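You operate a simulated robot arm through the tools that you are given. There is no shell and no other tool. Be economical: measure what you need, move in short steps, check, and stop when the job is done.

Carry out the task below with a simulated robot arm. There is one attempt and no reset: what you move stays moved.

TASK
Clear the green mat on to the tray and wipe the splash and crumbs off it.
Fine: use the grey cloth and lay it back.
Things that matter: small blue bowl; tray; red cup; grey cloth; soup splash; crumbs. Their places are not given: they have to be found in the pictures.

It is judged by the outcome, as a careful person would: the job done as asked, and still so three seconds after it is handed in. It fails if anything else is knocked over, pushed out of place, dropped, spilled or broken.

THE ROBOT
A 7-joint arm with a two-finger parallel gripper, fixed in place. Base frame: the origin is at the foot of the arm, x ahead of it, y to its left, z up; the work surface is at about z = 72. Lengths are in cm, angles in rad, forces in N, time in s.
With the tool pointing down near the work surface it reaches from about 28 to 68 cm from the base axis. Its first joint turns from -1.152 to 1.152 rad. Payload 1.57 kg.
Tool frame: the origin (TCP) lies between the finger pads and is the grasp point; the fingertips stand 3 cm ahead of it; z points along the fingers, y is the line along which they close. The gripper opens to 11 cm. The fingers are 2.4 cm wide and 1.2 cm thick; the gripper's body (4.8 by 11.2 cm) begins 7.8 cm behind the TCP.
Orientation is told as [roll, pitch, yaw] about the base's x, y, z axes, in that order, counted from this pose: with the fingers straight down and closing along the base's y, the tool's x points along the base's -x, its y along +y and its z along -z.

THE INTERFACE
- The arm moves only by the tool arm_command. Its argument "commands" is a list of rows, each a list of 7 numbers: the turn, a rotation vector about the base's x, y, z in units of 120 degrees (1.0 is 120 degrees), then the shift along the base's x, y, z in units of 300 mm (1.0 is 300 mm), then the gripper command, from -1 (fully open) to 1 (shut), values between in proportion. In form: [[ax, ay, az, dx, dy, dz, jaw], ...]. A call has 1 to 8 rows; each row is the pose to reach, as a shift and turn from the pose commanded when the call began. A call with a number of a shift or a turn outside -1 to 1 is refused whole. A row lasts 0.2 s, in which the tool goes at most 5 cm and 0.15 rad; a call with a longer step from one row to the next is refused whole, and so is a gripper value outside its range. A pose out of reach is approached as far as the arm can. The call stops where the force on the tool passes 70 N (or 10 N more than at its start, if that is more) or the arm is blocked; 0.2 s more then pass. The fingers move at their own pace (about 10.8 cm/s each) and stop on an object; they squeeze with about 21 N. The grip force told is the motor's: it shows also when the fingers shut on nothing. Time passes only in rows, and 0.2 s behind the last, so rows that repeat a pose let the fingers close. It gives the time, the measured TCP pose, the force on the tool (base axes), the opening and the grip force at its end, in the units of the frame above (readings bear some noise).
- Cameras (640 x 400 px; columns grow to the right, rows downward): "scene" is fixed at [17.47, -41.31, 138.57]; the picture's right is [0.59, -0.81, 0.00], its down [-0.58, -0.43, -0.70] and it looks along [0.56, 0.41, -0.72] (base axes); focal length 319 px, centre (320, 200). "wrist" rides on the gripper at [-3.6, 0, -8] in the tool frame; the picture's right is [0.00, -1.00, 0.00], its down [0.97, 0.00, -0.24] and it looks along [0.24, 0.00, 0.97] (tool axes); focal length 218 px, centre (320, 200).
- capture(camera): a new picture of that camera. No time passes.
- locate(camera, pixels): for up to 12 pixels [column, row] of the newest picture of that camera ("zoom" is the newest enlarged one), the place [x, y, z] in the base frame of the surface seen there, good to about 0.2 cm. No time passes.
- enlarge(camera, box): a new picture of the part [left, top, right, bottom] of that camera's present view, enlarged. No time passes.
- job_done(): hands the job in; it is judged then, once.

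Work in short steps. Measure before you move; look again where a grasp or a placing could have gone wrong, and mend it. You have 80 turns and 38 pictures in all, the two below and enlarged ones among them. Open the gripper and draw the arm clear of the work before you hand the job in, unless the task says otherwise; then end with one line.

The tools are called after "Emit:" as name(argument=value, ...) on one line, values as JSON. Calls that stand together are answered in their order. arm_command: Moves the arm, as the interface text tells. Its arguments: {"type":"object","properties":{"commands":{"type":"array"}},"required":["commands"]} The other tools are called the same way: capture (camera) takes a picture; locate (camera, pixels) gives the place of the surface under pixels of a picture; enlarge (camera, box) takes an enlarged picture of a part of a camera's view; job_done () hands the job in.

At the start:

```text
t: 0.0
eef_pos: [42.62, -5.08, 106.16]
orientation: [-0.003, 0.0, 0.0]
wrist_force: [0.9, -0.1, 0.8]
grip_width: 11.01
grasp_force: 0.0
```

scene: 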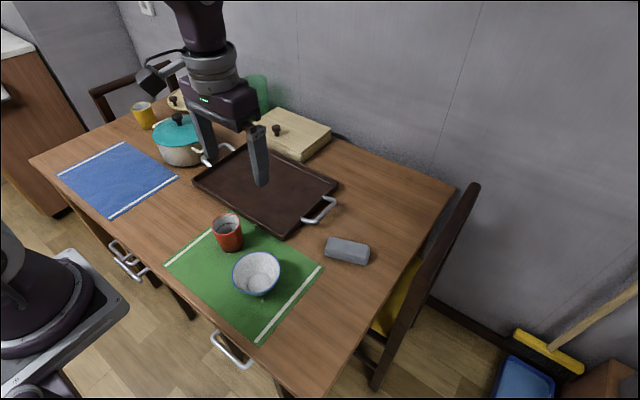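
wrist: 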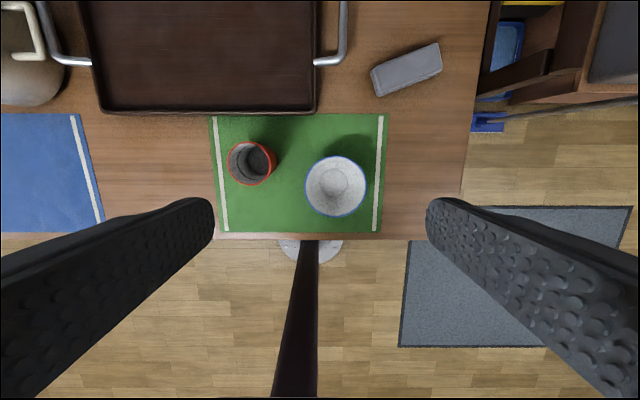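

The pictures show the green mat with the red cup (228,233) and the blue bowl (257,272), the tray above it and the grey cloth at (347,251). I enlarge the mat and measure the main points.

Emit:
enlarge(camera="wrist", box=[200, 30, 460, 240])

Emit:
enlarge(camera="scene", box=[150, 130, 390, 350])

Emit:
locate(camera="wrist", pixels=[[215, 117], [387, 114], [382, 232], [222, 233], [252, 160], [252, 184], [335, 184], [335, 215], [310, 187], [365, 187], [100, 108], [315, 110]])

Emit:
locate(camera="scene", pixels=[[328, 240], [370, 246], [366, 264], [325, 255], [347, 246], [226, 215], [226, 230], [215, 222], [241, 222], [265, 190], [321, 210], [285, 235]])

```text
1.90 times, centred on (330, 135) of wrist
```

zoom: 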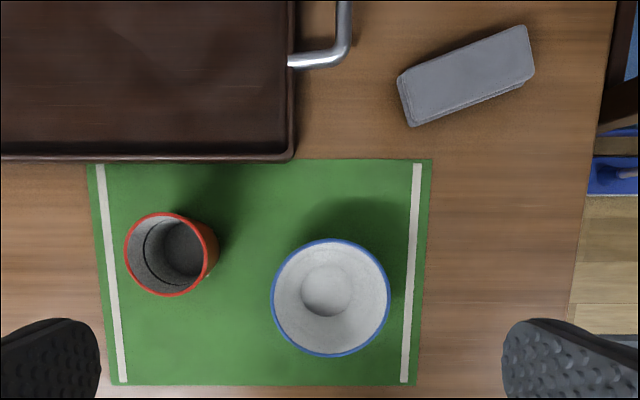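

```text
1.82 times, centred on (270, 240) of scene
```

zoom: 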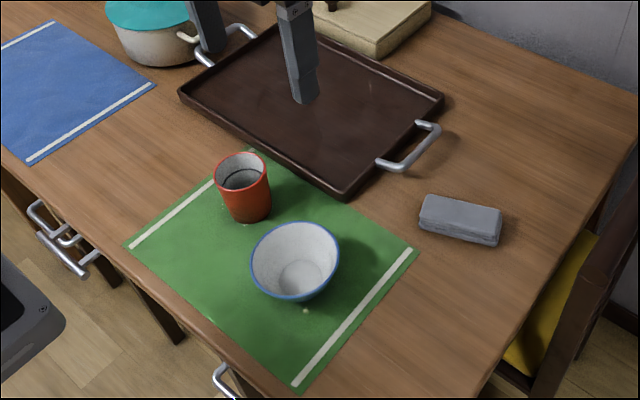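

```text
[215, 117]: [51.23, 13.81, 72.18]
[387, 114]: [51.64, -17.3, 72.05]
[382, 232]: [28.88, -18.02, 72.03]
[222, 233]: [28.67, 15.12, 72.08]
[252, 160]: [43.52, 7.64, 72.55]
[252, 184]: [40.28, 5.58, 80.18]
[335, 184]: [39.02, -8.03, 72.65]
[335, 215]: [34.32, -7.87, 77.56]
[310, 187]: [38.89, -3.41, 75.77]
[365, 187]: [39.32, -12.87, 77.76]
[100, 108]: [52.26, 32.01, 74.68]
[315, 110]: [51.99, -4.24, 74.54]
```

```text
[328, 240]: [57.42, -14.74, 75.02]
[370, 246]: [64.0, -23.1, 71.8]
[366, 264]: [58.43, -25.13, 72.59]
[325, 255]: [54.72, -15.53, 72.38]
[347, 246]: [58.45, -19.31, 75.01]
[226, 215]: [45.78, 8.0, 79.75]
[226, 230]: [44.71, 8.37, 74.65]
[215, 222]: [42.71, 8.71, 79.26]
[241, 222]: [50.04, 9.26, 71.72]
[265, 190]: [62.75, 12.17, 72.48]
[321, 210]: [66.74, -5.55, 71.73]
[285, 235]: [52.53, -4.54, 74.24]
```

Cup rim centre works out to about (43.6, 6.0, z≈80), 7 cm wide, and the bowl rim to about (39.5, -6.0), 10.7 cm wide. I move above the cup with the jaws open and look again.

Emit:
arm_command(commands=[[0, 0, 0, 0.008, 0.09, -0.11, -1], [0, 0, 0, 0.016, 0.18, -0.22, -1], [0, 0, 0, 0.024, 0.27, -0.33, -1], [0, 0, 0, 0.033, 0.369, -0.44, -1], [0, 0, 0, 0.033, 0.369, -0.44, -1]])

Emit:
capture(camera="wrist")

```text
t: 1.2
eef_pos: [43.66, 6.07, 93.03]
orientation: [0.001, 0.001, 0.0]
wrist_force: [-0.5, 0.2, 0.0]
grip_width: 10.99
grasp_force: 0.1
```

```text
33 pictures are left
```

wrist: 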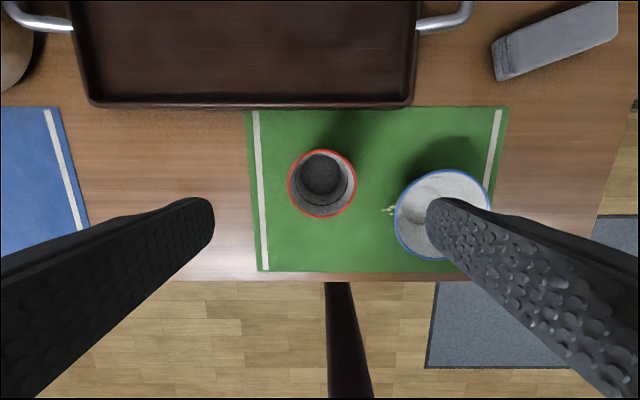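

The cup is centred under the jaws at (323,184). I check rim heights of the cup and bowl before going down.

Emit:
locate(camera="wrist", pixels=[[290, 184], [355, 184], [322, 151], [322, 217], [396, 214], [488, 190], [450, 171], [425, 256], [388, 210], [325, 175], [415, 190], [405, 75]])

```text
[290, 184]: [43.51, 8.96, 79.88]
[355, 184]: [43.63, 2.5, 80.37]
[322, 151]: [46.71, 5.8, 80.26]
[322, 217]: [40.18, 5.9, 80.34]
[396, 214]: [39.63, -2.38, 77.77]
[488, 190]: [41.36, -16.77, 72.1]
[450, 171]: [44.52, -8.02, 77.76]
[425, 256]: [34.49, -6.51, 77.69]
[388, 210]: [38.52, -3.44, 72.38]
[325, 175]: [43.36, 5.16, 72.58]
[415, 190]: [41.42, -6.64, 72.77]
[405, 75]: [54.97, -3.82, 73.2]
```

Cup centre is (43.5, 5.8) with its rim at z 80.3. The bowl centre is about (39.5, -7.5). I lower over the cup and close.

Emit:
arm_command(commands=[[0, 0, 0, -0.004, -0.01, -0.15, -1], [0, 0, 0, -0.004, -0.01, -0.3, -1], [0, 0, 0, -0.004, -0.01, -0.42, -1], [0, 0, 0, -0.004, -0.01, -0.5, -1], [0, 0, 0, -0.004, -0.01, -0.5, 0], [0, 0, 0, -0.004, -0.01, -0.5, 1], [0, 0, 0, -0.004, -0.01, -0.5, 1]])

```text
t: 2.8
eef_pos: [43.72, 5.74, 78.05]
orientation: [-0.001, 0.0, 0.002]
wrist_force: [0.0, 0.1, 0.4]
grip_width: 6.65
grasp_force: 20.5
```

The cup is held (6.65 cm, 20 N). I lift it and carry it to the tray's left part, (58, 21).

Emit:
arm_command(commands=[[0, 0, 0, 0, 0, 0.1, 1], [0, 0, 0, 0, 0, 0.22, 1], [0, 0, 0, 0.05, 0.05, 0.3, 1], [0, 0, 0, 0.14, 0.14, 0.3, 1], [0, 0, 0, 0.23, 0.24, 0.3, 1], [0, 0, 0, 0.32, 0.34, 0.3, 1], [0, 0, 0, 0.4, 0.43, 0.3, 1], [0, 0, 0, 0.48, 0.51, 0.3, 1]])

Emit:
capture(camera="scene")

```text
t: 4.6
eef_pos: [57.9, 20.98, 86.73]
orientation: [-0.001, -0.001, -0.001]
wrist_force: [-0.6, 0.6, 0.0]
grip_width: 0.02
grasp_force: 20.9
```

```text
32 pictures are left
```

scene: 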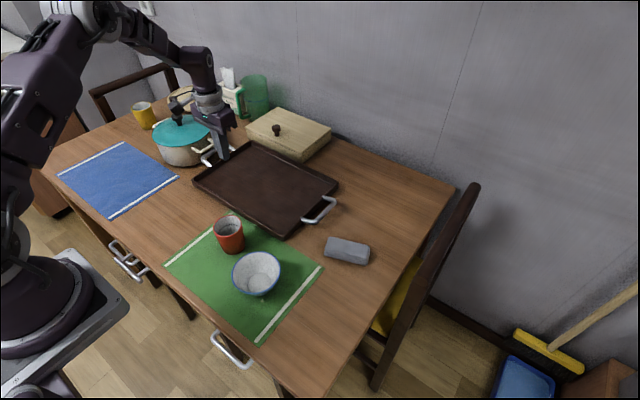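

The jaws shut on nothing (0.02): the cup slipped out and still stands upright on the mat at (229,235). I go back above it to re-measure.

Emit:
arm_command(commands=[[0, 0, 0, -0.08, -0.085, 0.07, 0], [0, 0, 0, -0.16, -0.17, 0.14, -1], [0, 0, 0, -0.24, -0.255, 0.2, -1], [0, 0, 0, -0.32, -0.34, 0.2, -1], [0, 0, 0, -0.4, -0.43, 0.2, -1], [0, 0, 0, -0.48, -0.51, 0.2, -1], [0, 0, 0, -0.48, -0.51, 0.2, -1]])

Emit:
capture(camera="wrist")

Emit:
enlarge(camera="scene", box=[160, 190, 320, 290])

```text
t: 6.2
eef_pos: [43.41, 5.79, 92.92]
orientation: [0.0, 0.0, 0.001]
wrist_force: [0.7, 0.8, -0.6]
grip_width: 10.99
grasp_force: 0.1
```

```text
31 pictures are left
```

wrist: 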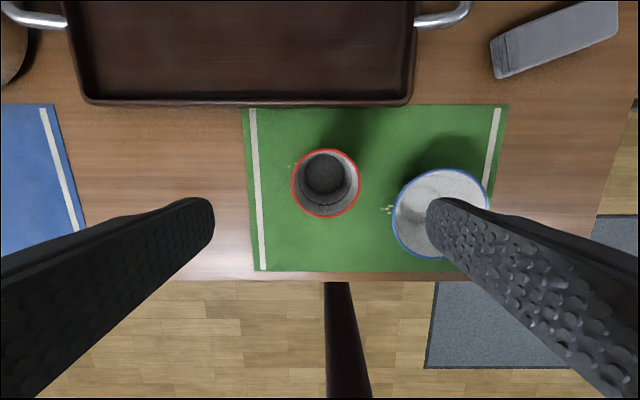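

```text
4.00 times, centred on (240, 240) of scene
```

zoom: 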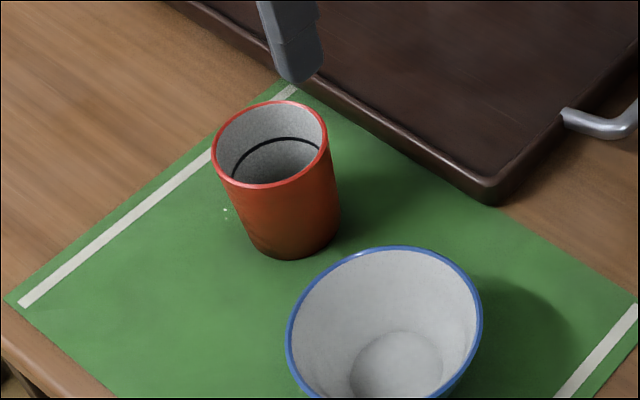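

The cup stands at about (43.6, 5.3), tapering slightly toward its foot. I grip it deeper this time (TCP z 76.4) and do a slow small test lift.

Emit:
arm_command(commands=[[0, 0, 0, 0.004, -0.017, -0.15, -1], [0, 0, 0, 0.004, -0.017, -0.3, -1], [0, 0, 0, 0.004, -0.017, -0.44, -1], [0, 0, 0, 0.004, -0.017, -0.55, -1], [0, 0, 0, 0.004, -0.017, -0.55, 0], [0, 0, 0, 0.004, -0.017, -0.55, 1], [0, 0, 0, 0.004, -0.017, -0.55, 1], [0, 0, 0, 0.004, -0.017, -0.55, 1]])

Emit:
arm_command(commands=[[0, 0, 0, 0, 0, 0.01, 1], [0, 0, 0, 0, 0, 0.02, 1], [0, 0, 0, 0, 0, 0.03, 1], [0, 0, 0, 0, 0, 0.04, 1], [0, 0, 0, 0, 0, 0.05, 1]])

Emit:
enlarge(camera="scene", box=[160, 190, 320, 290])

```text
t: 8.0
eef_pos: [43.6, 5.51, 76.51]
orientation: [0.001, 0.0, 0.001]
wrist_force: [-0.4, 0.0, -0.3]
grip_width: 6.37
grasp_force: 21.2
```

```text
t: 9.2
eef_pos: [43.63, 5.27, 77.88]
orientation: [0.001, -0.001, 0.0]
wrist_force: [-0.5, 1.2, 0.4]
grip_width: 6.39
grasp_force: 21.2
```

```text
4.00 times, centred on (240, 240) of scene
```

zoom: 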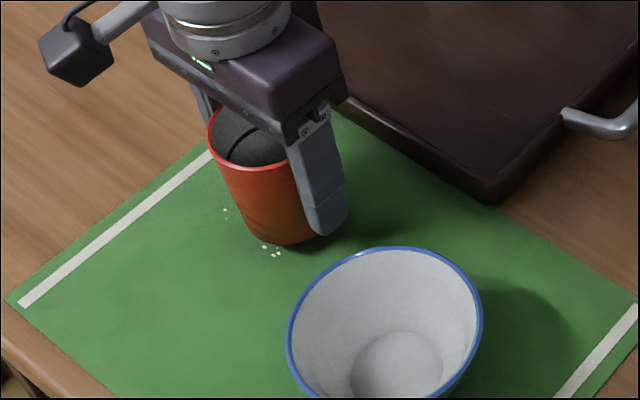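

The cup is off the mat and the width holds at 6.39. Crumbs show beneath it. I raise it slowly.

Emit:
arm_command(commands=[[0, 0, 0, 0, 0, 0.02, 1], [0, 0, 0, 0, 0, 0.05, 1], [0, 0, 0, 0, 0, 0.08, 1], [0, 0, 0, 0, 0, 0.11, 1], [0, 0, 0, 0, 0, 0.14, 1], [0, 0, 0, 0, 0, 0.17, 1]])

```text
t: 10.6
eef_pos: [43.62, 5.37, 83.12]
orientation: [-0.001, 0.001, -0.001]
wrist_force: [0.0, 0.8, -0.6]
grip_width: 6.39
grasp_force: 21.3
```

Still held. I carry it level to (58, 21) over the tray.

Emit:
arm_command(commands=[[0, 0, 0, 0.03, 0.03, 0, 1], [0, 0, 0, 0.09, 0.1, 0, 1], [0, 0, 0, 0.16, 0.18, 0, 1], [0, 0, 0, 0.24, 0.26, 0, 1], [0, 0, 0, 0.32, 0.35, 0, 1], [0, 0, 0, 0.4, 0.44, 0, 1], [0, 0, 0, 0.46, 0.5, 0, 1], [0, 0, 0, 0.48, 0.52, 0, 1]])

Emit:
capture(camera="scene")

```text
t: 12.4
eef_pos: [58.03, 20.82, 82.85]
orientation: [-0.001, 0.0, -0.001]
wrist_force: [-0.3, 1.1, -0.2]
grip_width: 6.38
grasp_force: 20.5
```

```text
28 pictures are left
```

scene: 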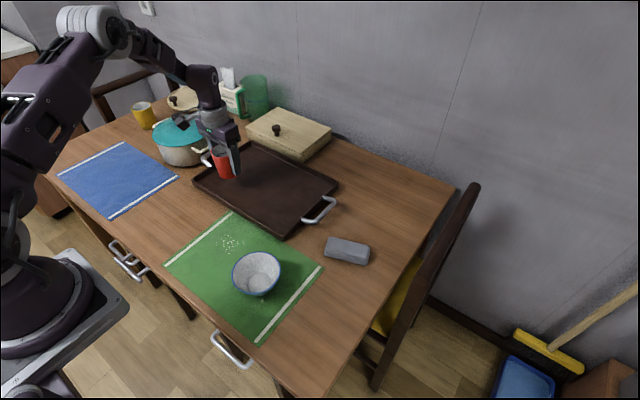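

The cup is over the tray. I check the tray floor's height before lowering.

Emit:
locate(camera="scene", pixels=[[265, 190], [245, 200], [290, 200], [290, 180], [255, 160], [335, 186], [285, 222], [225, 178], [200, 185], [212, 192]])

```text
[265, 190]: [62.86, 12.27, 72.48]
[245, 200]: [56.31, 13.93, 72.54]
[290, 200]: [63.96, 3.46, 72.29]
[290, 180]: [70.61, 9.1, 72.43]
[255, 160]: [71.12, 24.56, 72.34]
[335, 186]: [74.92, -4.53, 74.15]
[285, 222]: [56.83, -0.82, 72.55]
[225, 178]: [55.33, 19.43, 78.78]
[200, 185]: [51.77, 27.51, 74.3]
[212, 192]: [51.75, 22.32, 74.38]
```

The tray floor is at z ≈ 72.5. I lower to TCP 76.8, then open.

Emit:
arm_command(commands=[[0, 0, 0, 0, 0, -0.06, 1], [0, 0, 0, 0, 0, -0.12, 1], [0, 0, 0, 0, 0, -0.16, 1], [0, 0, 0, 0, 0, -0.19, 1], [0, 0, 0, 0, 0, -0.2, 1], [0, 0, 0, 0, 0, -0.206, 1], [0, 0, 0, 0, 0, -0.206, 1]])

Emit:
enlarge(camera="scene", box=[170, 120, 290, 200])

```text
t: 14.0
eef_pos: [58.09, 20.91, 76.86]
orientation: [0.001, -0.002, -0.001]
wrist_force: [1.7, -0.8, 14.0]
grip_width: 5.77
grasp_force: 21.2
```

```text
5.00 times, centred on (230, 160) of scene
```

zoom: 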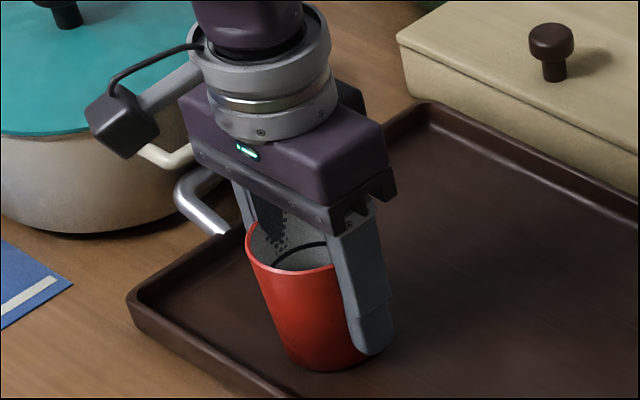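

The cup is on the tray (14 N upward). I open gently, then rise straight up.

Emit:
arm_command(commands=[[0, 0, 0, 0, 0, 0.006, -0.2], [0, 0, 0, 0, 0, 0.006, -0.6], [0, 0, 0, 0, 0, 0.006, -1], [0, 0, 0, 0, 0, 0.006, -1], [0, 0, 0, 0, 0, 0.1, -1], [0, 0, 0, 0, 0, 0.25, -1], [0, 0, 0, 0, 0, 0.4, -1], [0, 0, 0, 0, 0, 0.54, -1]])

Emit:
capture(camera="scene")

```text
t: 15.8
eef_pos: [58.01, 20.75, 92.97]
orientation: [0.002, 0.0, 0.001]
wrist_force: [0.5, -0.3, -0.4]
grip_width: 11.03
grasp_force: 0.1
```

```text
26 pictures are left
```

scene: 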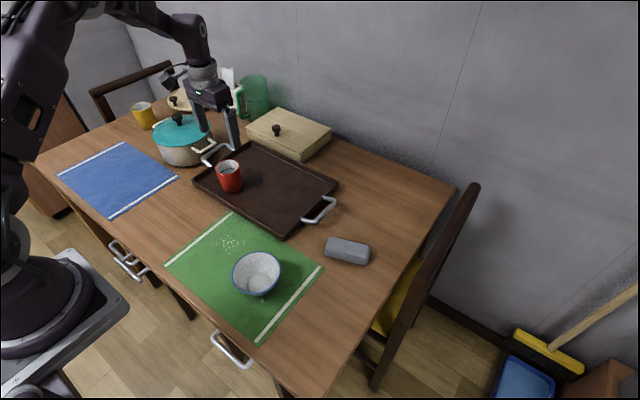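

The cup stands on the tray at (229,178). Next is the bowl: I'll pinch its left (+y) wall with the tool tilted to match the wall, hovering at (39.6, 1.3, 88) first.

Emit:
arm_command(commands=[[-0.024, 0, 0, -0.088, -0.093, 0, -0.4], [-0.048, 0, 0, -0.176, -0.186, 0, 0.2], [-0.072, 0, 0, -0.264, -0.279, -0.03, 0.3], [-0.096, 0, 0, -0.352, -0.372, -0.06, 0.3], [-0.12, 0, 0, -0.44, -0.465, -0.09, 0.3], [-0.144, 0, 0, -0.528, -0.558, -0.12, 0.3], [-0.167, 0, 0, -0.613, -0.652, -0.157, 0.3], [-0.167, 0, 0, -0.613, -0.652, -0.157, 0.3]])

Emit:
capture(camera="wrist")

Emit:
enlarge(camera="scene", box=[180, 200, 340, 300])

```text
t: 17.6
eef_pos: [39.63, 1.3, 88.15]
orientation: [-0.351, 0.001, 0.0]
wrist_force: [0.7, -0.3, 0.4]
grip_width: 3.87
grasp_force: 0.0
```

```text
25 pictures are left
```

wrist: 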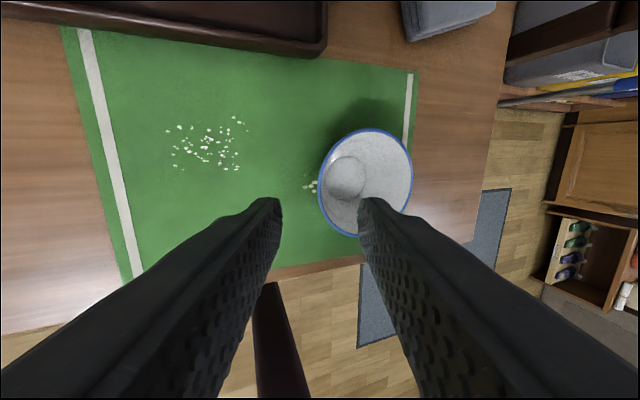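

```text
4.00 times, centred on (260, 250) of scene
```

zoom: 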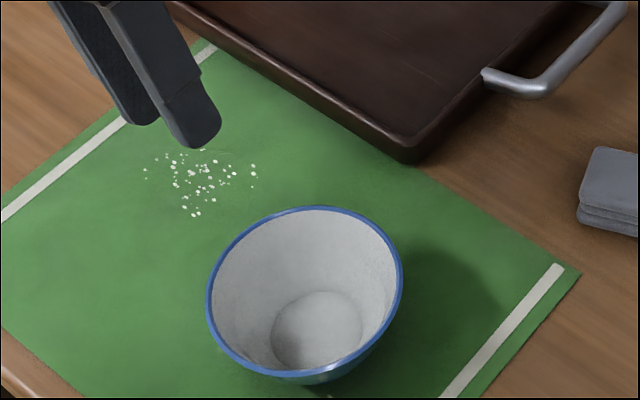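

I measure the bowl rim and inner wall points for the pinch.

Emit:
locate(camera="wrist", pixels=[[320, 185], [322, 200], [330, 155], [412, 175], [365, 131], [345, 185], [365, 165], [310, 187], [205, 145]])

Emit:
locate(camera="zoom", pixels=[[208, 310], [318, 208], [401, 285], [320, 320], [240, 240], [280, 380], [330, 397], [200, 180]])

```text
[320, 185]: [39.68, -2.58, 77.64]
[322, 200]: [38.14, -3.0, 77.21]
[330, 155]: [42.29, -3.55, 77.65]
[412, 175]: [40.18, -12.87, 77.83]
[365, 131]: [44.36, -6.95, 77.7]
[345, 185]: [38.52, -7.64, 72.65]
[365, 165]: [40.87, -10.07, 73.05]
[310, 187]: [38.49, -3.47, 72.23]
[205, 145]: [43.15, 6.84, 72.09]
```

```text
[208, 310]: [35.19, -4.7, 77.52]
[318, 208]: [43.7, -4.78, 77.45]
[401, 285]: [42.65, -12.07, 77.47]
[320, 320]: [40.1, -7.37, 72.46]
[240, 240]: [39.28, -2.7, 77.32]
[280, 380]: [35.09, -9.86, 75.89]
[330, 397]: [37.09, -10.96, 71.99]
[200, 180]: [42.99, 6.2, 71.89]
```

Rim left point is (39.6, -2.6, 77.6). I slide in along the wall's slope and close.

Emit:
arm_command(commands=[[0, 0, 0, -0.002, -0.045, -0.12, 0.3], [0, 0, 0, -0.004, -0.09, -0.24, 0.3], [0, 0, 0, -0.005, -0.116, -0.31, 0.3], [0, 0, 0, -0.005, -0.136, -0.375, 0.3], [0, 0, 0, -0.005, -0.136, -0.375, 0.3], [0, 0, 0, -0.005, -0.136, -0.375, 1], [0, 0, 0, -0.005, -0.136, -0.375, 1], [0, 0, 0, -0.005, -0.136, -0.375, 1]])

Emit:
enlarge(camera="scene", box=[180, 200, 340, 300])

```text
t: 19.4
eef_pos: [39.5, -2.94, 77.22]
orientation: [-0.352, 0.0, 0.0]
wrist_force: [-3.1, -4.2, 11.3]
grip_width: 1.13
grasp_force: 21.5
```

```text
4.00 times, centred on (260, 250) of scene
```

zoom: 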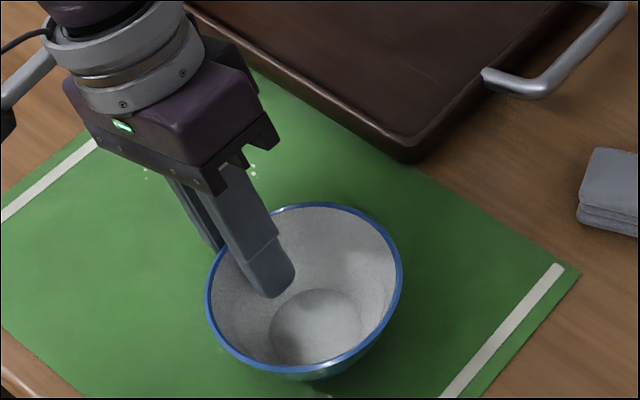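

The wall is pinched (1.13 cm). I lift slowly.

Emit:
arm_command(commands=[[0, 0, 0, 0, 0, 0.01, 1], [0, 0, 0, 0, 0, 0.025, 1], [0, 0, 0, 0, 0, 0.05, 1], [0, 0, 0, 0, 0, 0.08, 1], [0, 0, 0, 0, 0, 0.11, 1], [0, 0, 0, 0, 0, 0.15, 1], [0, 0, 0, 0, 0, 0.19, 1], [0, 0, 0, 0, 0, 0.23, 1]])

Emit:
enlarge(camera="scene", box=[180, 190, 340, 290])

```text
t: 21.2
eef_pos: [39.59, -2.85, 84.08]
orientation: [-0.348, 0.0, 0.0]
wrist_force: [0.0, -0.2, -0.9]
grip_width: 0.95
grasp_force: 21.6
```

```text
4.00 times, centred on (260, 240) of scene
```

zoom: 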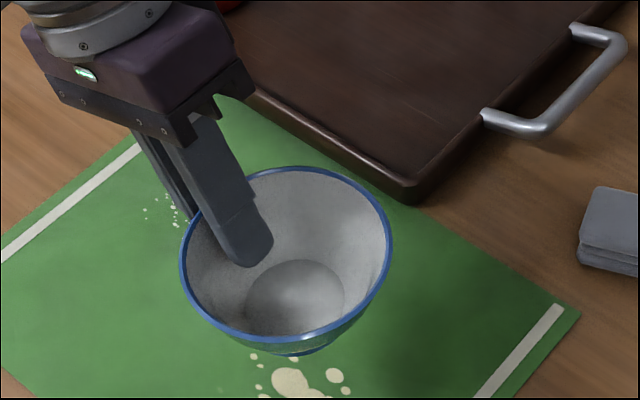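

The bowl is held and level, with the soup splash now visible where it stood. I carry it to the tray's right part, with the bowl centre near (60, 3).

Emit:
arm_command(commands=[[0, 0, 0, 0.04, 0.02, 0.02, 1], [0, 0, 0, 0.12, 0.06, 0.02, 1], [0, 0, 0, 0.22, 0.11, 0.02, 1], [0, 0, 0, 0.32, 0.165, 0.02, 1], [0, 0, 0, 0.42, 0.22, 0.02, 1], [0, 0, 0, 0.52, 0.275, 0.02, 1], [0, 0, 0, 0.62, 0.33, 0.02, 1], [0, 0, 0, 0.683, 0.357, 0.02, 1]])

Emit:
capture(camera="scene")

```text
t: 23.0
eef_pos: [60.06, 7.95, 84.58]
orientation: [-0.348, 0.0, 0.0]
wrist_force: [0.5, 0.1, -1.7]
grip_width: 0.98
grasp_force: 21.0
```

```text
21 pictures are left
```

scene: 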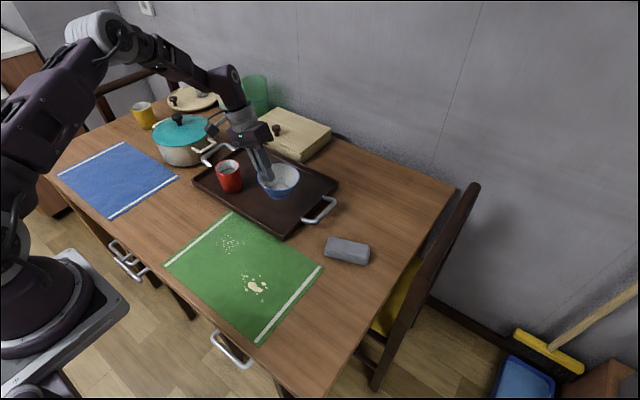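

The bowl hangs over the tray, clear of the cup. I lower it to the floor, slowly at the end.

Emit:
arm_command(commands=[[0, 0, 0, 0, 0, -0.06, 1], [0, 0, 0, 0, 0, -0.12, 1], [0, 0, 0, 0, 0, -0.17, 1], [0, 0, 0, 0, 0, -0.2, 1], [0, 0, 0, 0, 0, -0.22, 1], [0, 0, 0, 0, 0, -0.23, 1], [0, 0, 0, 0, 0, -0.235, 1]])

Emit:
enlarge(camera="scene", box=[200, 140, 328, 220])

```text
t: 24.6
eef_pos: [60.09, 7.99, 77.46]
orientation: [-0.352, -0.001, 0.001]
wrist_force: [-0.4, 4.8, 14.8]
grip_width: 1.1
grasp_force: 21.4
```

```text
5.00 times, centred on (264, 180) of scene
```

zoom: 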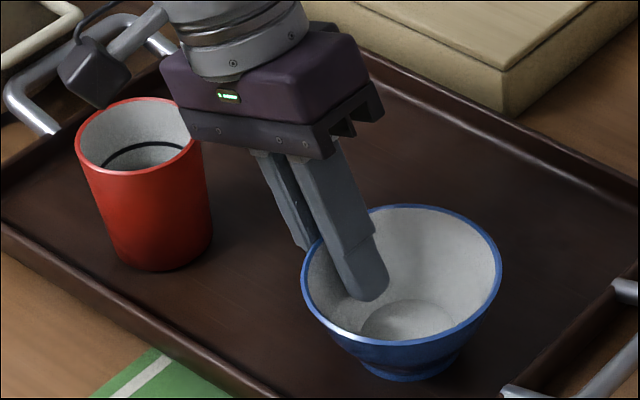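

Resting on the tray (15 N). I open and back out along the tool's axis.

Emit:
arm_command(commands=[[0, 0, 0, 0, 0, 0.003, 0.35], [0, 0, 0, 0, 0, 0.003, 0.35], [0, 0, 0, 0, 0.018, 0.053, 0.35], [0, 0, 0, 0, 0.05, 0.15, 0.35], [0, 0, 0, 0, 0.08, 0.29, 0.35], [0, 0, 0, 0, 0.08, 0.42, 0.35], [0, 0, 0, 0, 0.08, 0.55, 0.35]])

Emit:
capture(camera="scene")

Emit:
enlarge(camera="scene", box=[160, 200, 400, 350])

```text
t: 26.2
eef_pos: [59.84, 10.32, 94.08]
orientation: [-0.35, 0.0, 0.001]
wrist_force: [0.4, -0.6, -0.3]
grip_width: 3.57
grasp_force: 0.0
```

```text
19 pictures are left
```

scene: 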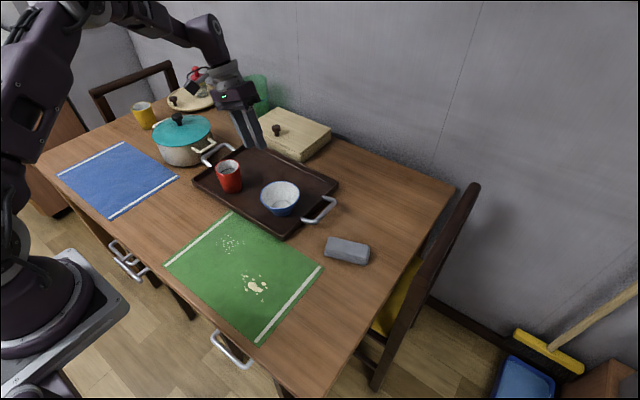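

```text
2.67 times, centred on (280, 275) of scene
```

zoom: 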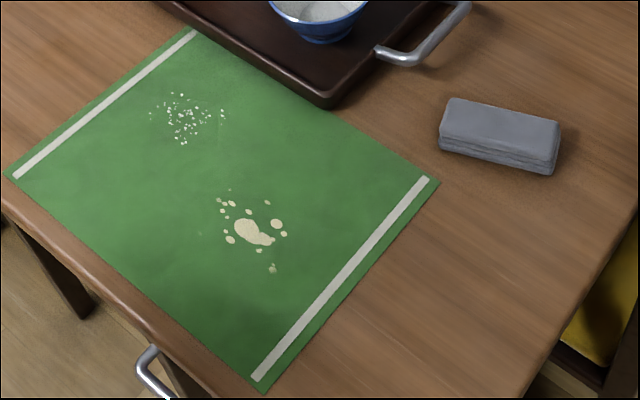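

Both dishes are on the tray. I measure the splash, crumbs and cloth.

Emit:
locate(camera="zoom", pixels=[[218, 200], [229, 240], [268, 202], [272, 270], [285, 234], [252, 232], [150, 114], [183, 143], [224, 118], [175, 92], [190, 118], [229, 190]])

Emit:
locate(camera="zoom", pixels=[[450, 100], [557, 122], [553, 150], [441, 134], [500, 125], [439, 150], [551, 173], [559, 140], [199, 30], [438, 182], [255, 392], [5, 175]])

```text
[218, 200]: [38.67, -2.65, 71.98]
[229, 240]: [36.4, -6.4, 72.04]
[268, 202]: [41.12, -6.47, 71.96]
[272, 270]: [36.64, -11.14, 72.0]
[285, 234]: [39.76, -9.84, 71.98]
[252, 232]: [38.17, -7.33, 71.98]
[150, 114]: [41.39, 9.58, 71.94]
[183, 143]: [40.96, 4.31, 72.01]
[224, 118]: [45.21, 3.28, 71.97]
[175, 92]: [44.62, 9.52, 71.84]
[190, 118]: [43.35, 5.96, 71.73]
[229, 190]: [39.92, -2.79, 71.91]
```

```text
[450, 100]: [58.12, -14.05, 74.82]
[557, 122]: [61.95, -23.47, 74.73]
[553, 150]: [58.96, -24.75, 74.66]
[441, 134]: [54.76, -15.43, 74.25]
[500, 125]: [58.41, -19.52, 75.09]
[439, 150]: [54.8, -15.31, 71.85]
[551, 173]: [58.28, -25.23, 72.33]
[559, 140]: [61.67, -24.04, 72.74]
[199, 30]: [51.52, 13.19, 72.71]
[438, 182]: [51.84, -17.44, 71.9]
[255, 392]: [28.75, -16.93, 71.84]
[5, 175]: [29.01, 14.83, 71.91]
```

The splash lies around (38.5, -7), the crumbs around (43.3, 6.5), and the cloth is centred at (58.4, -19.5) with its long axis along (0.38, -0.925). I move above the cloth, untilt and then yaw -1.18.

Emit:
arm_command(commands=[[0.021, 0, 0, -0.006, -0.124, 0, 0], [0.042, 0, 0, -0.012, -0.249, 0, -0.5], [0.063, 0, 0, -0.018, -0.373, 0, -0.5], [0.084, 0, 0, -0.024, -0.497, -0.02, -0.5], [0.105, 0, 0, -0.03, -0.622, -0.05, -0.5], [0.126, 0, 0, -0.036, -0.746, -0.08, -0.5], [0.147, 0, 0, -0.042, -0.871, -0.11, -0.5], [0.167, 0, 0, -0.048, -0.995, -0.13, -0.5]])

Emit:
arm_command(commands=[[0, 0, -0.07, 0, 0, 0, -0.5], [0, 0, -0.14, 0, 0, 0, -0.5], [0, 0, -0.21, 0, 0, 0, -0.5], [0, 0, -0.28, 0, 0, 0, -0.5], [0, 0, -0.35, 0, 0, 0, -0.5], [0, 0, -0.42, 0, 0, 0, -0.5], [0, 0, -0.49, 0, 0, 0, -0.5], [0, 0, -0.56, 0, 0, 0, -0.5]])

Emit:
capture(camera="wrist")

```text
t: 28.0
eef_pos: [58.36, -19.46, 90.27]
orientation: [0.002, 0.001, 0.002]
wrist_force: [-1.2, -0.1, 0.0]
grip_width: 8.24
grasp_force: 0.0
```

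```text
t: 29.8
eef_pos: [58.64, -19.45, 90.04]
orientation: [-0.001, 0.0, -1.176]
wrist_force: [-1.3, -0.4, 0.4]
grip_width: 8.24
grasp_force: 0.1
```

```text
17 pictures are left
```

wrist: 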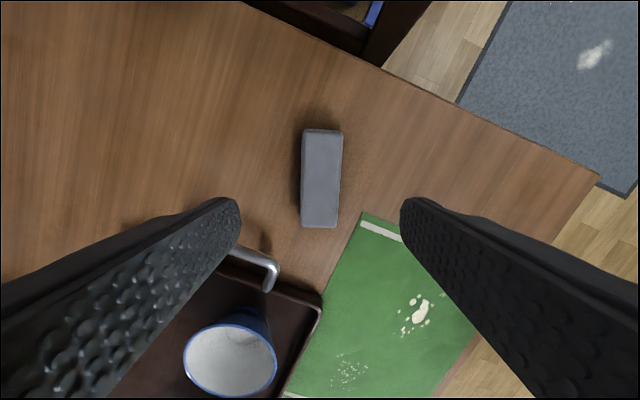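

The cloth is centred between the jaws at (321,178) and aligned. I go down to TCP 75.8 and close.

Emit:
arm_command(commands=[[0, 0, 0, 0, 0, -0.15, -0.5], [0, 0, 0, 0, 0, -0.3, -0.5], [0, 0, 0, 0, 0, -0.41, -0.5], [0, 0, 0, 0, 0, -0.475, -0.5], [0, 0, 0, 0, 0, -0.475, 0.1], [0, 0, 0, 0, 0, -0.475, 1], [0, 0, 0, 0, 0, -0.475, 1]])

```text
t: 31.4
eef_pos: [58.66, -19.43, 75.99]
orientation: [-0.001, 0.001, -1.173]
wrist_force: [-0.1, -0.4, 0.5]
grip_width: 4.57
grasp_force: 21.0
```

The cloth is held (4.57 cm). I lift it and turn it back to yaw 0 while moving toward the mat.

Emit:
arm_command(commands=[[0, 0, 0, 0, 0, 0.06, 1], [0, 0, 0.07, 0, 0, 0.15, 1], [0, 0, 0.14, -0.05, 0.05, 0.25, 1], [0, 0, 0.21, -0.12, 0.13, 0.3, 1], [0, 0, 0.28, -0.19, 0.22, 0.3, 1], [0, 0, 0.35, -0.26, 0.31, 0.3, 1], [0, 0, 0.42, -0.33, 0.4, 0.3, 1], [0, 0, 0.49, -0.4, 0.483, 0.3, 1]])

Emit:
arm_command(commands=[[0, 0, 0.07, -0.03, 0.1, 0, 1], [0, 0, 0.07, -0.06, 0.23, -0.03, 1], [0, 0, 0.07, -0.09, 0.36, -0.06, 1], [0, 0, 0.07, -0.107, 0.49, -0.1, 1], [0, 0, 0.07, -0.107, 0.58, -0.15, 1], [0, 0, 0.07, -0.107, 0.58, -0.22, 1], [0, 0, 0.07, -0.107, 0.58, -0.22, 1]])

Emit:
capture(camera="scene")

```text
t: 33.2
eef_pos: [46.54, -5.0, 85.01]
orientation: [0.001, 0.001, -0.142]
wrist_force: [0.2, -0.2, 0.1]
grip_width: 4.53
grasp_force: 20.6
```

```text
t: 34.8
eef_pos: [43.39, 12.59, 78.18]
orientation: [0.001, -0.001, 0.0]
wrist_force: [-0.4, -0.1, -0.4]
grip_width: 4.54
grasp_force: 21.3
```

```text
16 pictures are left
```

scene: 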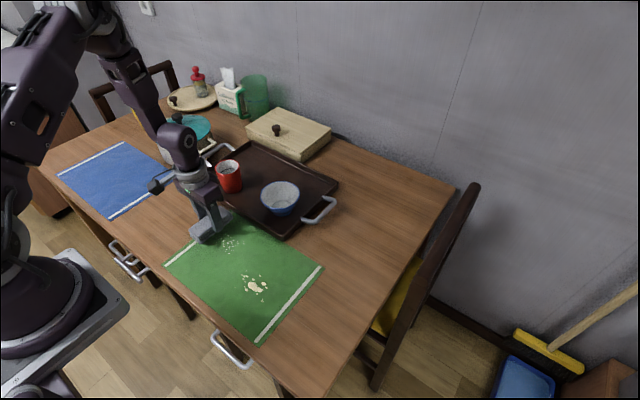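

The cloth hovers left of the crumbs. I lower it to light contact.

Emit:
arm_command(commands=[[0, 0, 0, 0, 0, -0.04, 1], [0, 0, 0, 0, 0, -0.065, 1], [0, 0, 0, 0, 0, -0.08, 1], [0, 0, 0, 0, 0, -0.086, 1]])

```text
t: 35.8
eef_pos: [43.36, 12.42, 75.73]
orientation: [0.001, -0.001, 0.0]
wrist_force: [-0.2, 0.5, 27.9]
grip_width: 4.53
grasp_force: 20.7
```

28 N is more than needed, so I ease off by 1 mm and sweep gently across the crumbs toward -y.

Emit:
arm_command(commands=[[0, 0, 0, 0, 0, 0.004, 1], [0, 0, 0, 0, -0.05, 0.004, 1], [0, 0, 0, 0, -0.1, 0.004, 1], [0, 0, 0, 0, -0.16, 0.004, 1], [0, 0, 0, 0, -0.22, 0.004, 1], [0, 0, 0, 0, -0.28, 0.004, 1], [0, 0, 0, 0, -0.34, 0.004, 1], [0, 0, 0, 0, -0.4, 0.004, 1]])

Emit:
capture(camera="scene")

```text
t: 37.6
eef_pos: [43.31, 0.29, 75.82]
orientation: [0.0, 0.0, 0.0]
wrist_force: [-0.2, 0.4, -1.5]
grip_width: 4.5
grasp_force: 21.3
```

```text
15 pictures are left
```

scene: 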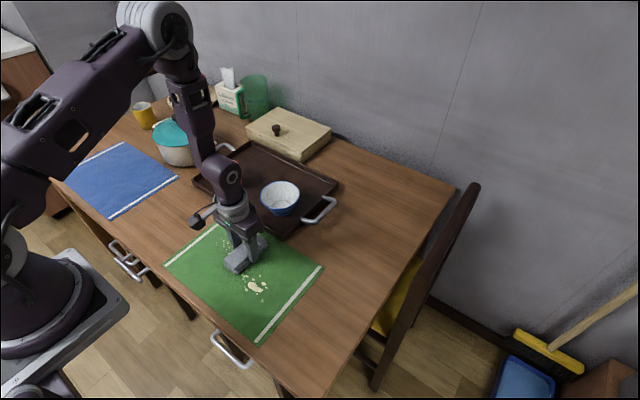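

Contact force fell to zero and some crumbs still show at (225,243). I press a little more and sweep back to +y.

Emit:
arm_command(commands=[[0, 0, 0, 0, 0, -0.007, 1], [0, 0, 0, 0, 0.06, -0.007, 1], [0, 0, 0, 0, 0.12, -0.007, 1], [0, 0, 0, 0, 0.18, -0.007, 1], [0, 0, 0, 0, 0.24, -0.007, 1], [0, 0, 0, 0, 0.3, -0.007, 1], [0, 0, 0, 0, 0.36, -0.007, 1], [0, 0, 0, 0, 0.4, -0.007, 1]])

Emit:
arm_command(commands=[[0, 0, 0, 0, -0.06, -0.002, 1], [0, 0, 0, 0, -0.12, -0.002, 1], [0, 0, 0, 0, -0.18, -0.002, 1], [0, 0, 0, 0, -0.24, -0.002, 1], [0, 0, 0, 0, -0.3, -0.002, 1], [0, 0, 0, 0, -0.36, -0.002, 1], [0, 0, 0, 0, -0.4, -0.002, 1]])

Emit:
enlarge(camera="scene", box=[160, 200, 340, 310])

```text
t: 39.4
eef_pos: [43.42, 12.47, 75.64]
orientation: [-0.001, 0.001, 0.002]
wrist_force: [1.0, -5.6, 11.4]
grip_width: 4.51
grasp_force: 20.6
```

```text
t: 41.0
eef_pos: [43.3, 0.24, 75.6]
orientation: [0.001, 0.0, 0.001]
wrist_force: [-0.9, 5.0, 8.9]
grip_width: 4.52
grasp_force: 21.5
```

```text
3.56 times, centred on (250, 255) of scene
```

zoom: 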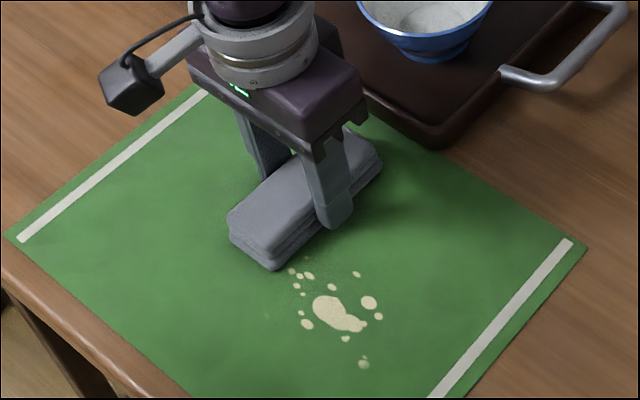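

The crumbs are gone. I shift to x≈38.7 and wipe through the splash with the same light force, there and back.

Emit:
arm_command(commands=[[0, 0, 0, -0.08, 0, -0.001, 1], [0, 0, 0, -0.153, 0, -0.002, 1], [0, 0, 0, -0.153, -0.07, -0.002, 1], [0, 0, 0, -0.153, -0.14, -0.002, 1], [0, 0, 0, -0.153, -0.21, -0.002, 1], [0, 0, 0, -0.153, -0.28, -0.002, 1], [0, 0, 0, -0.153, -0.36, -0.002, 1], [0, 0, 0, -0.153, -0.44, -0.002, 1]])

Emit:
arm_command(commands=[[0, 0, 0, 0, 0.06, -0.003, 1], [0, 0, 0, 0, 0.12, -0.003, 1], [0, 0, 0, 0, 0.18, -0.003, 1], [0, 0, 0, 0, 0.24, -0.003, 1], [0, 0, 0, 0, 0.3, -0.003, 1], [0, 0, 0, 0, 0.36, -0.003, 1], [0, 0, 0, 0, 0.42, -0.003, 1]])

Emit:
enlarge(camera="scene", box=[160, 200, 340, 310])

```text
t: 42.8
eef_pos: [38.67, -13.0, 75.45]
orientation: [0.001, -0.001, 0.002]
wrist_force: [-0.5, 8.3, 14.9]
grip_width: 4.48
grasp_force: 21.6
```

```text
t: 44.4
eef_pos: [38.73, -0.07, 75.3]
orientation: [0.001, 0.002, 0.004]
wrist_force: [-1.7, -0.1, 1.8]
grip_width: 4.5
grasp_force: 21.5
```

```text
3.56 times, centred on (250, 255) of scene
```

zoom: 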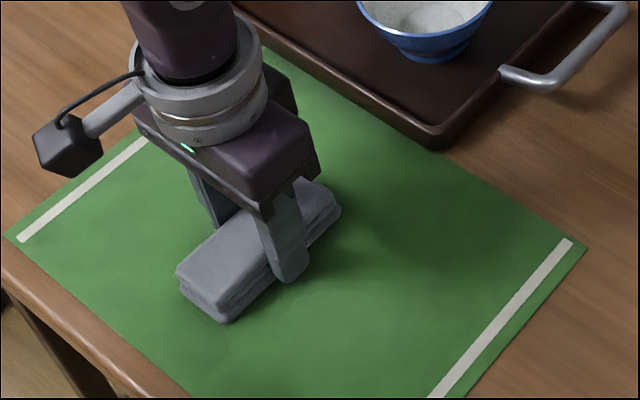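

The mat looks clean. I lift the cloth and check the whole mat.

Emit:
arm_command(commands=[[0, 0, 0, 0, 0, 0.06, 1], [0, 0, 0, 0, 0, 0.18, 1], [0, 0, 0, 0, 0, 0.3, 1], [0, 0, -0.06, 0.05, -0.1, 0.35, 1], [0, 0, -0.12, 0.12, -0.22, 0.35, 1], [0, 0, -0.18, 0.2, -0.34, 0.35, 1], [0, 0, -0.24, 0.3, -0.45, 0.35, 1], [0, 0, -0.3, 0.42, -0.52, 0.35, 1]])

Emit:
arm_command(commands=[[0, 0, -0.06, 0.06, -0.03, 0, 1], [0, 0, -0.12, 0.12, -0.07, 0, 1], [0, 0, -0.18, 0.18, -0.1, 0, 1], [0, 0, -0.24, 0.24, -0.125, 0, 1], [0, 0, -0.262, 0.24, -0.125, 0, 1], [0, 0, -0.262, 0.24, -0.125, 0, 1]])

Emit:
capture(camera="scene")

Emit:
enlarge(camera="scene", box=[160, 205, 330, 345])

```text
t: 46.2
eef_pos: [51.37, -15.78, 85.88]
orientation: [0.0, 0.0, -0.629]
wrist_force: [0.2, 0.0, -1.0]
grip_width: 4.49
grasp_force: 20.7
```

```text
t: 47.6
eef_pos: [58.55, -19.63, 85.92]
orientation: [-0.001, -0.001, -1.179]
wrist_force: [-0.2, 0.3, -0.4]
grip_width: 4.49
grasp_force: 20.6
```

```text
12 pictures are left
```

scene: 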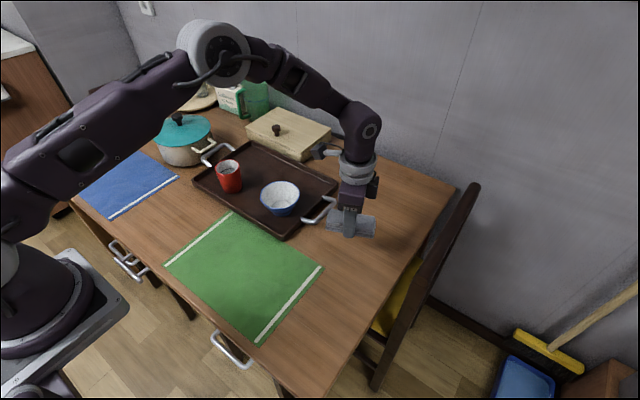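

```text
2.86 times, centred on (245, 275) of scene
```

zoom: 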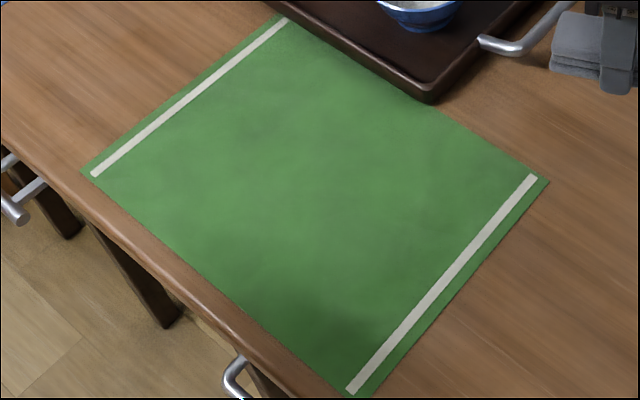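

The mat is clean and in place. I lower the cloth to its old spot, slowly at the end.

Emit:
arm_command(commands=[[0, 0, 0, 0, 0.004, -0.12, 1], [0, 0, 0, 0, 0.004, -0.23, 1], [0, 0, 0, 0, 0.004, -0.3, 1], [0, 0, 0, 0, 0.004, -0.335, 1], [0, 0, 0, 0, 0.004, -0.348, 1], [0, 0, 0, 0, 0.004, -0.352, 1]])

```text
t: 49.0
eef_pos: [58.68, -19.45, 75.38]
orientation: [0.001, -0.001, -1.176]
wrist_force: [-0.4, 0.0, -0.3]
grip_width: 4.53
grasp_force: 21.0
```

Emit:
arm_command(commands=[[0, 0, 0, 0, 0, -0.004, 1], [0, 0, 0, 0, 0, -0.007, 1]])

```text
t: 49.6
eef_pos: [58.6, -19.54, 75.24]
orientation: [0.0, -0.004, -1.177]
wrist_force: [-8.7, 4.1, 27.4]
grip_width: 4.55
grasp_force: 21.1
```

The cloth touches the table (27 N). I ease up a hair, open, and rise straight up.

Emit:
arm_command(commands=[[0, 0, 0, 0, 0, 0.004, 1], [0, 0, 0, 0, 0, 0.004, -0.1], [0, 0, 0, 0, 0, 0.004, -0.5], [0, 0, 0, 0, 0, 0.004, -0.5], [0, 0, 0, 0, 0, 0.1, -0.5], [0, 0, 0, 0, 0, 0.25, -0.5], [0, 0, 0, 0, 0, 0.4, -0.5], [0, 0, 0, 0, 0, 0.55, -0.5]])

Emit:
arm_command(commands=[[0, 0, 0.07, -0.1, 0.06, 0.05, -0.5], [0, 0, 0.14, -0.2, 0.12, 0.1, -0.5], [0, 0, 0.21, -0.3, 0.18, 0.15, -0.5], [0, 0, 0.28, -0.4, 0.24, 0.2, -0.5], [0, 0, 0.35, -0.45, 0.3, 0.25, -0.5], [0, 0, 0.42, -0.5, 0.36, 0.3, -0.5], [0, 0, 0.49, -0.53, 0.42, 0.35, -0.5], [0, 0, 0.56, -0.53, 0.48, 0.4, -0.5]])

Emit:
capture(camera="scene")

Emit:
capture(camera="wrist")

```text
t: 51.4
eef_pos: [58.76, -19.23, 91.8]
orientation: [-0.002, 0.0, -1.175]
wrist_force: [0.2, 0.2, -0.8]
grip_width: 8.27
grasp_force: 0.1
```

```text
t: 53.2
eef_pos: [42.66, -5.1, 103.79]
orientation: [0.0, 0.0, -0.001]
wrist_force: [0.6, -1.0, -0.3]
grip_width: 8.23
grasp_force: 0.2
```

```text
10 pictures are left
```

scene: 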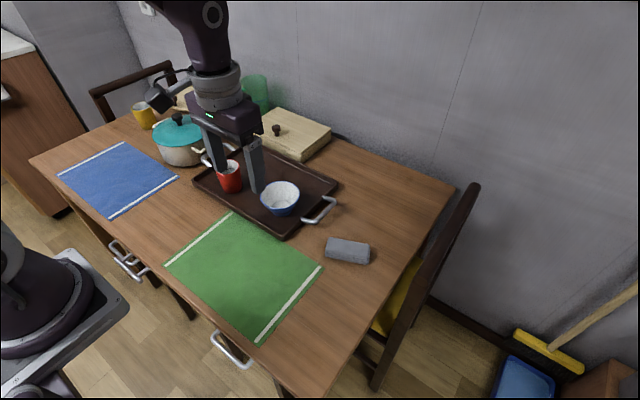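

```text
9 pictures are left
```

wrist: 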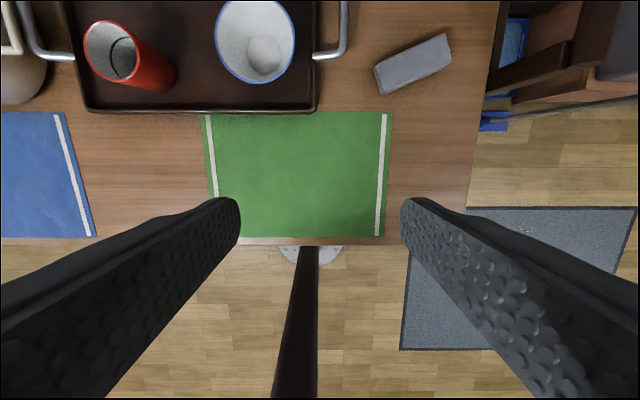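

Cup and bowl stand on the tray, the mat is clean, and the cloth is back at (347,251). The arm is open and clear, so I hand in.

Emit:
job_done()

```text
The job is handed in.
```

The red cup and blue bowl are on the tray, the splash and crumbs are wiped off the green mat, and the grey cloth is back where it lay; the cup slipped once on the first lift but stayed upright.
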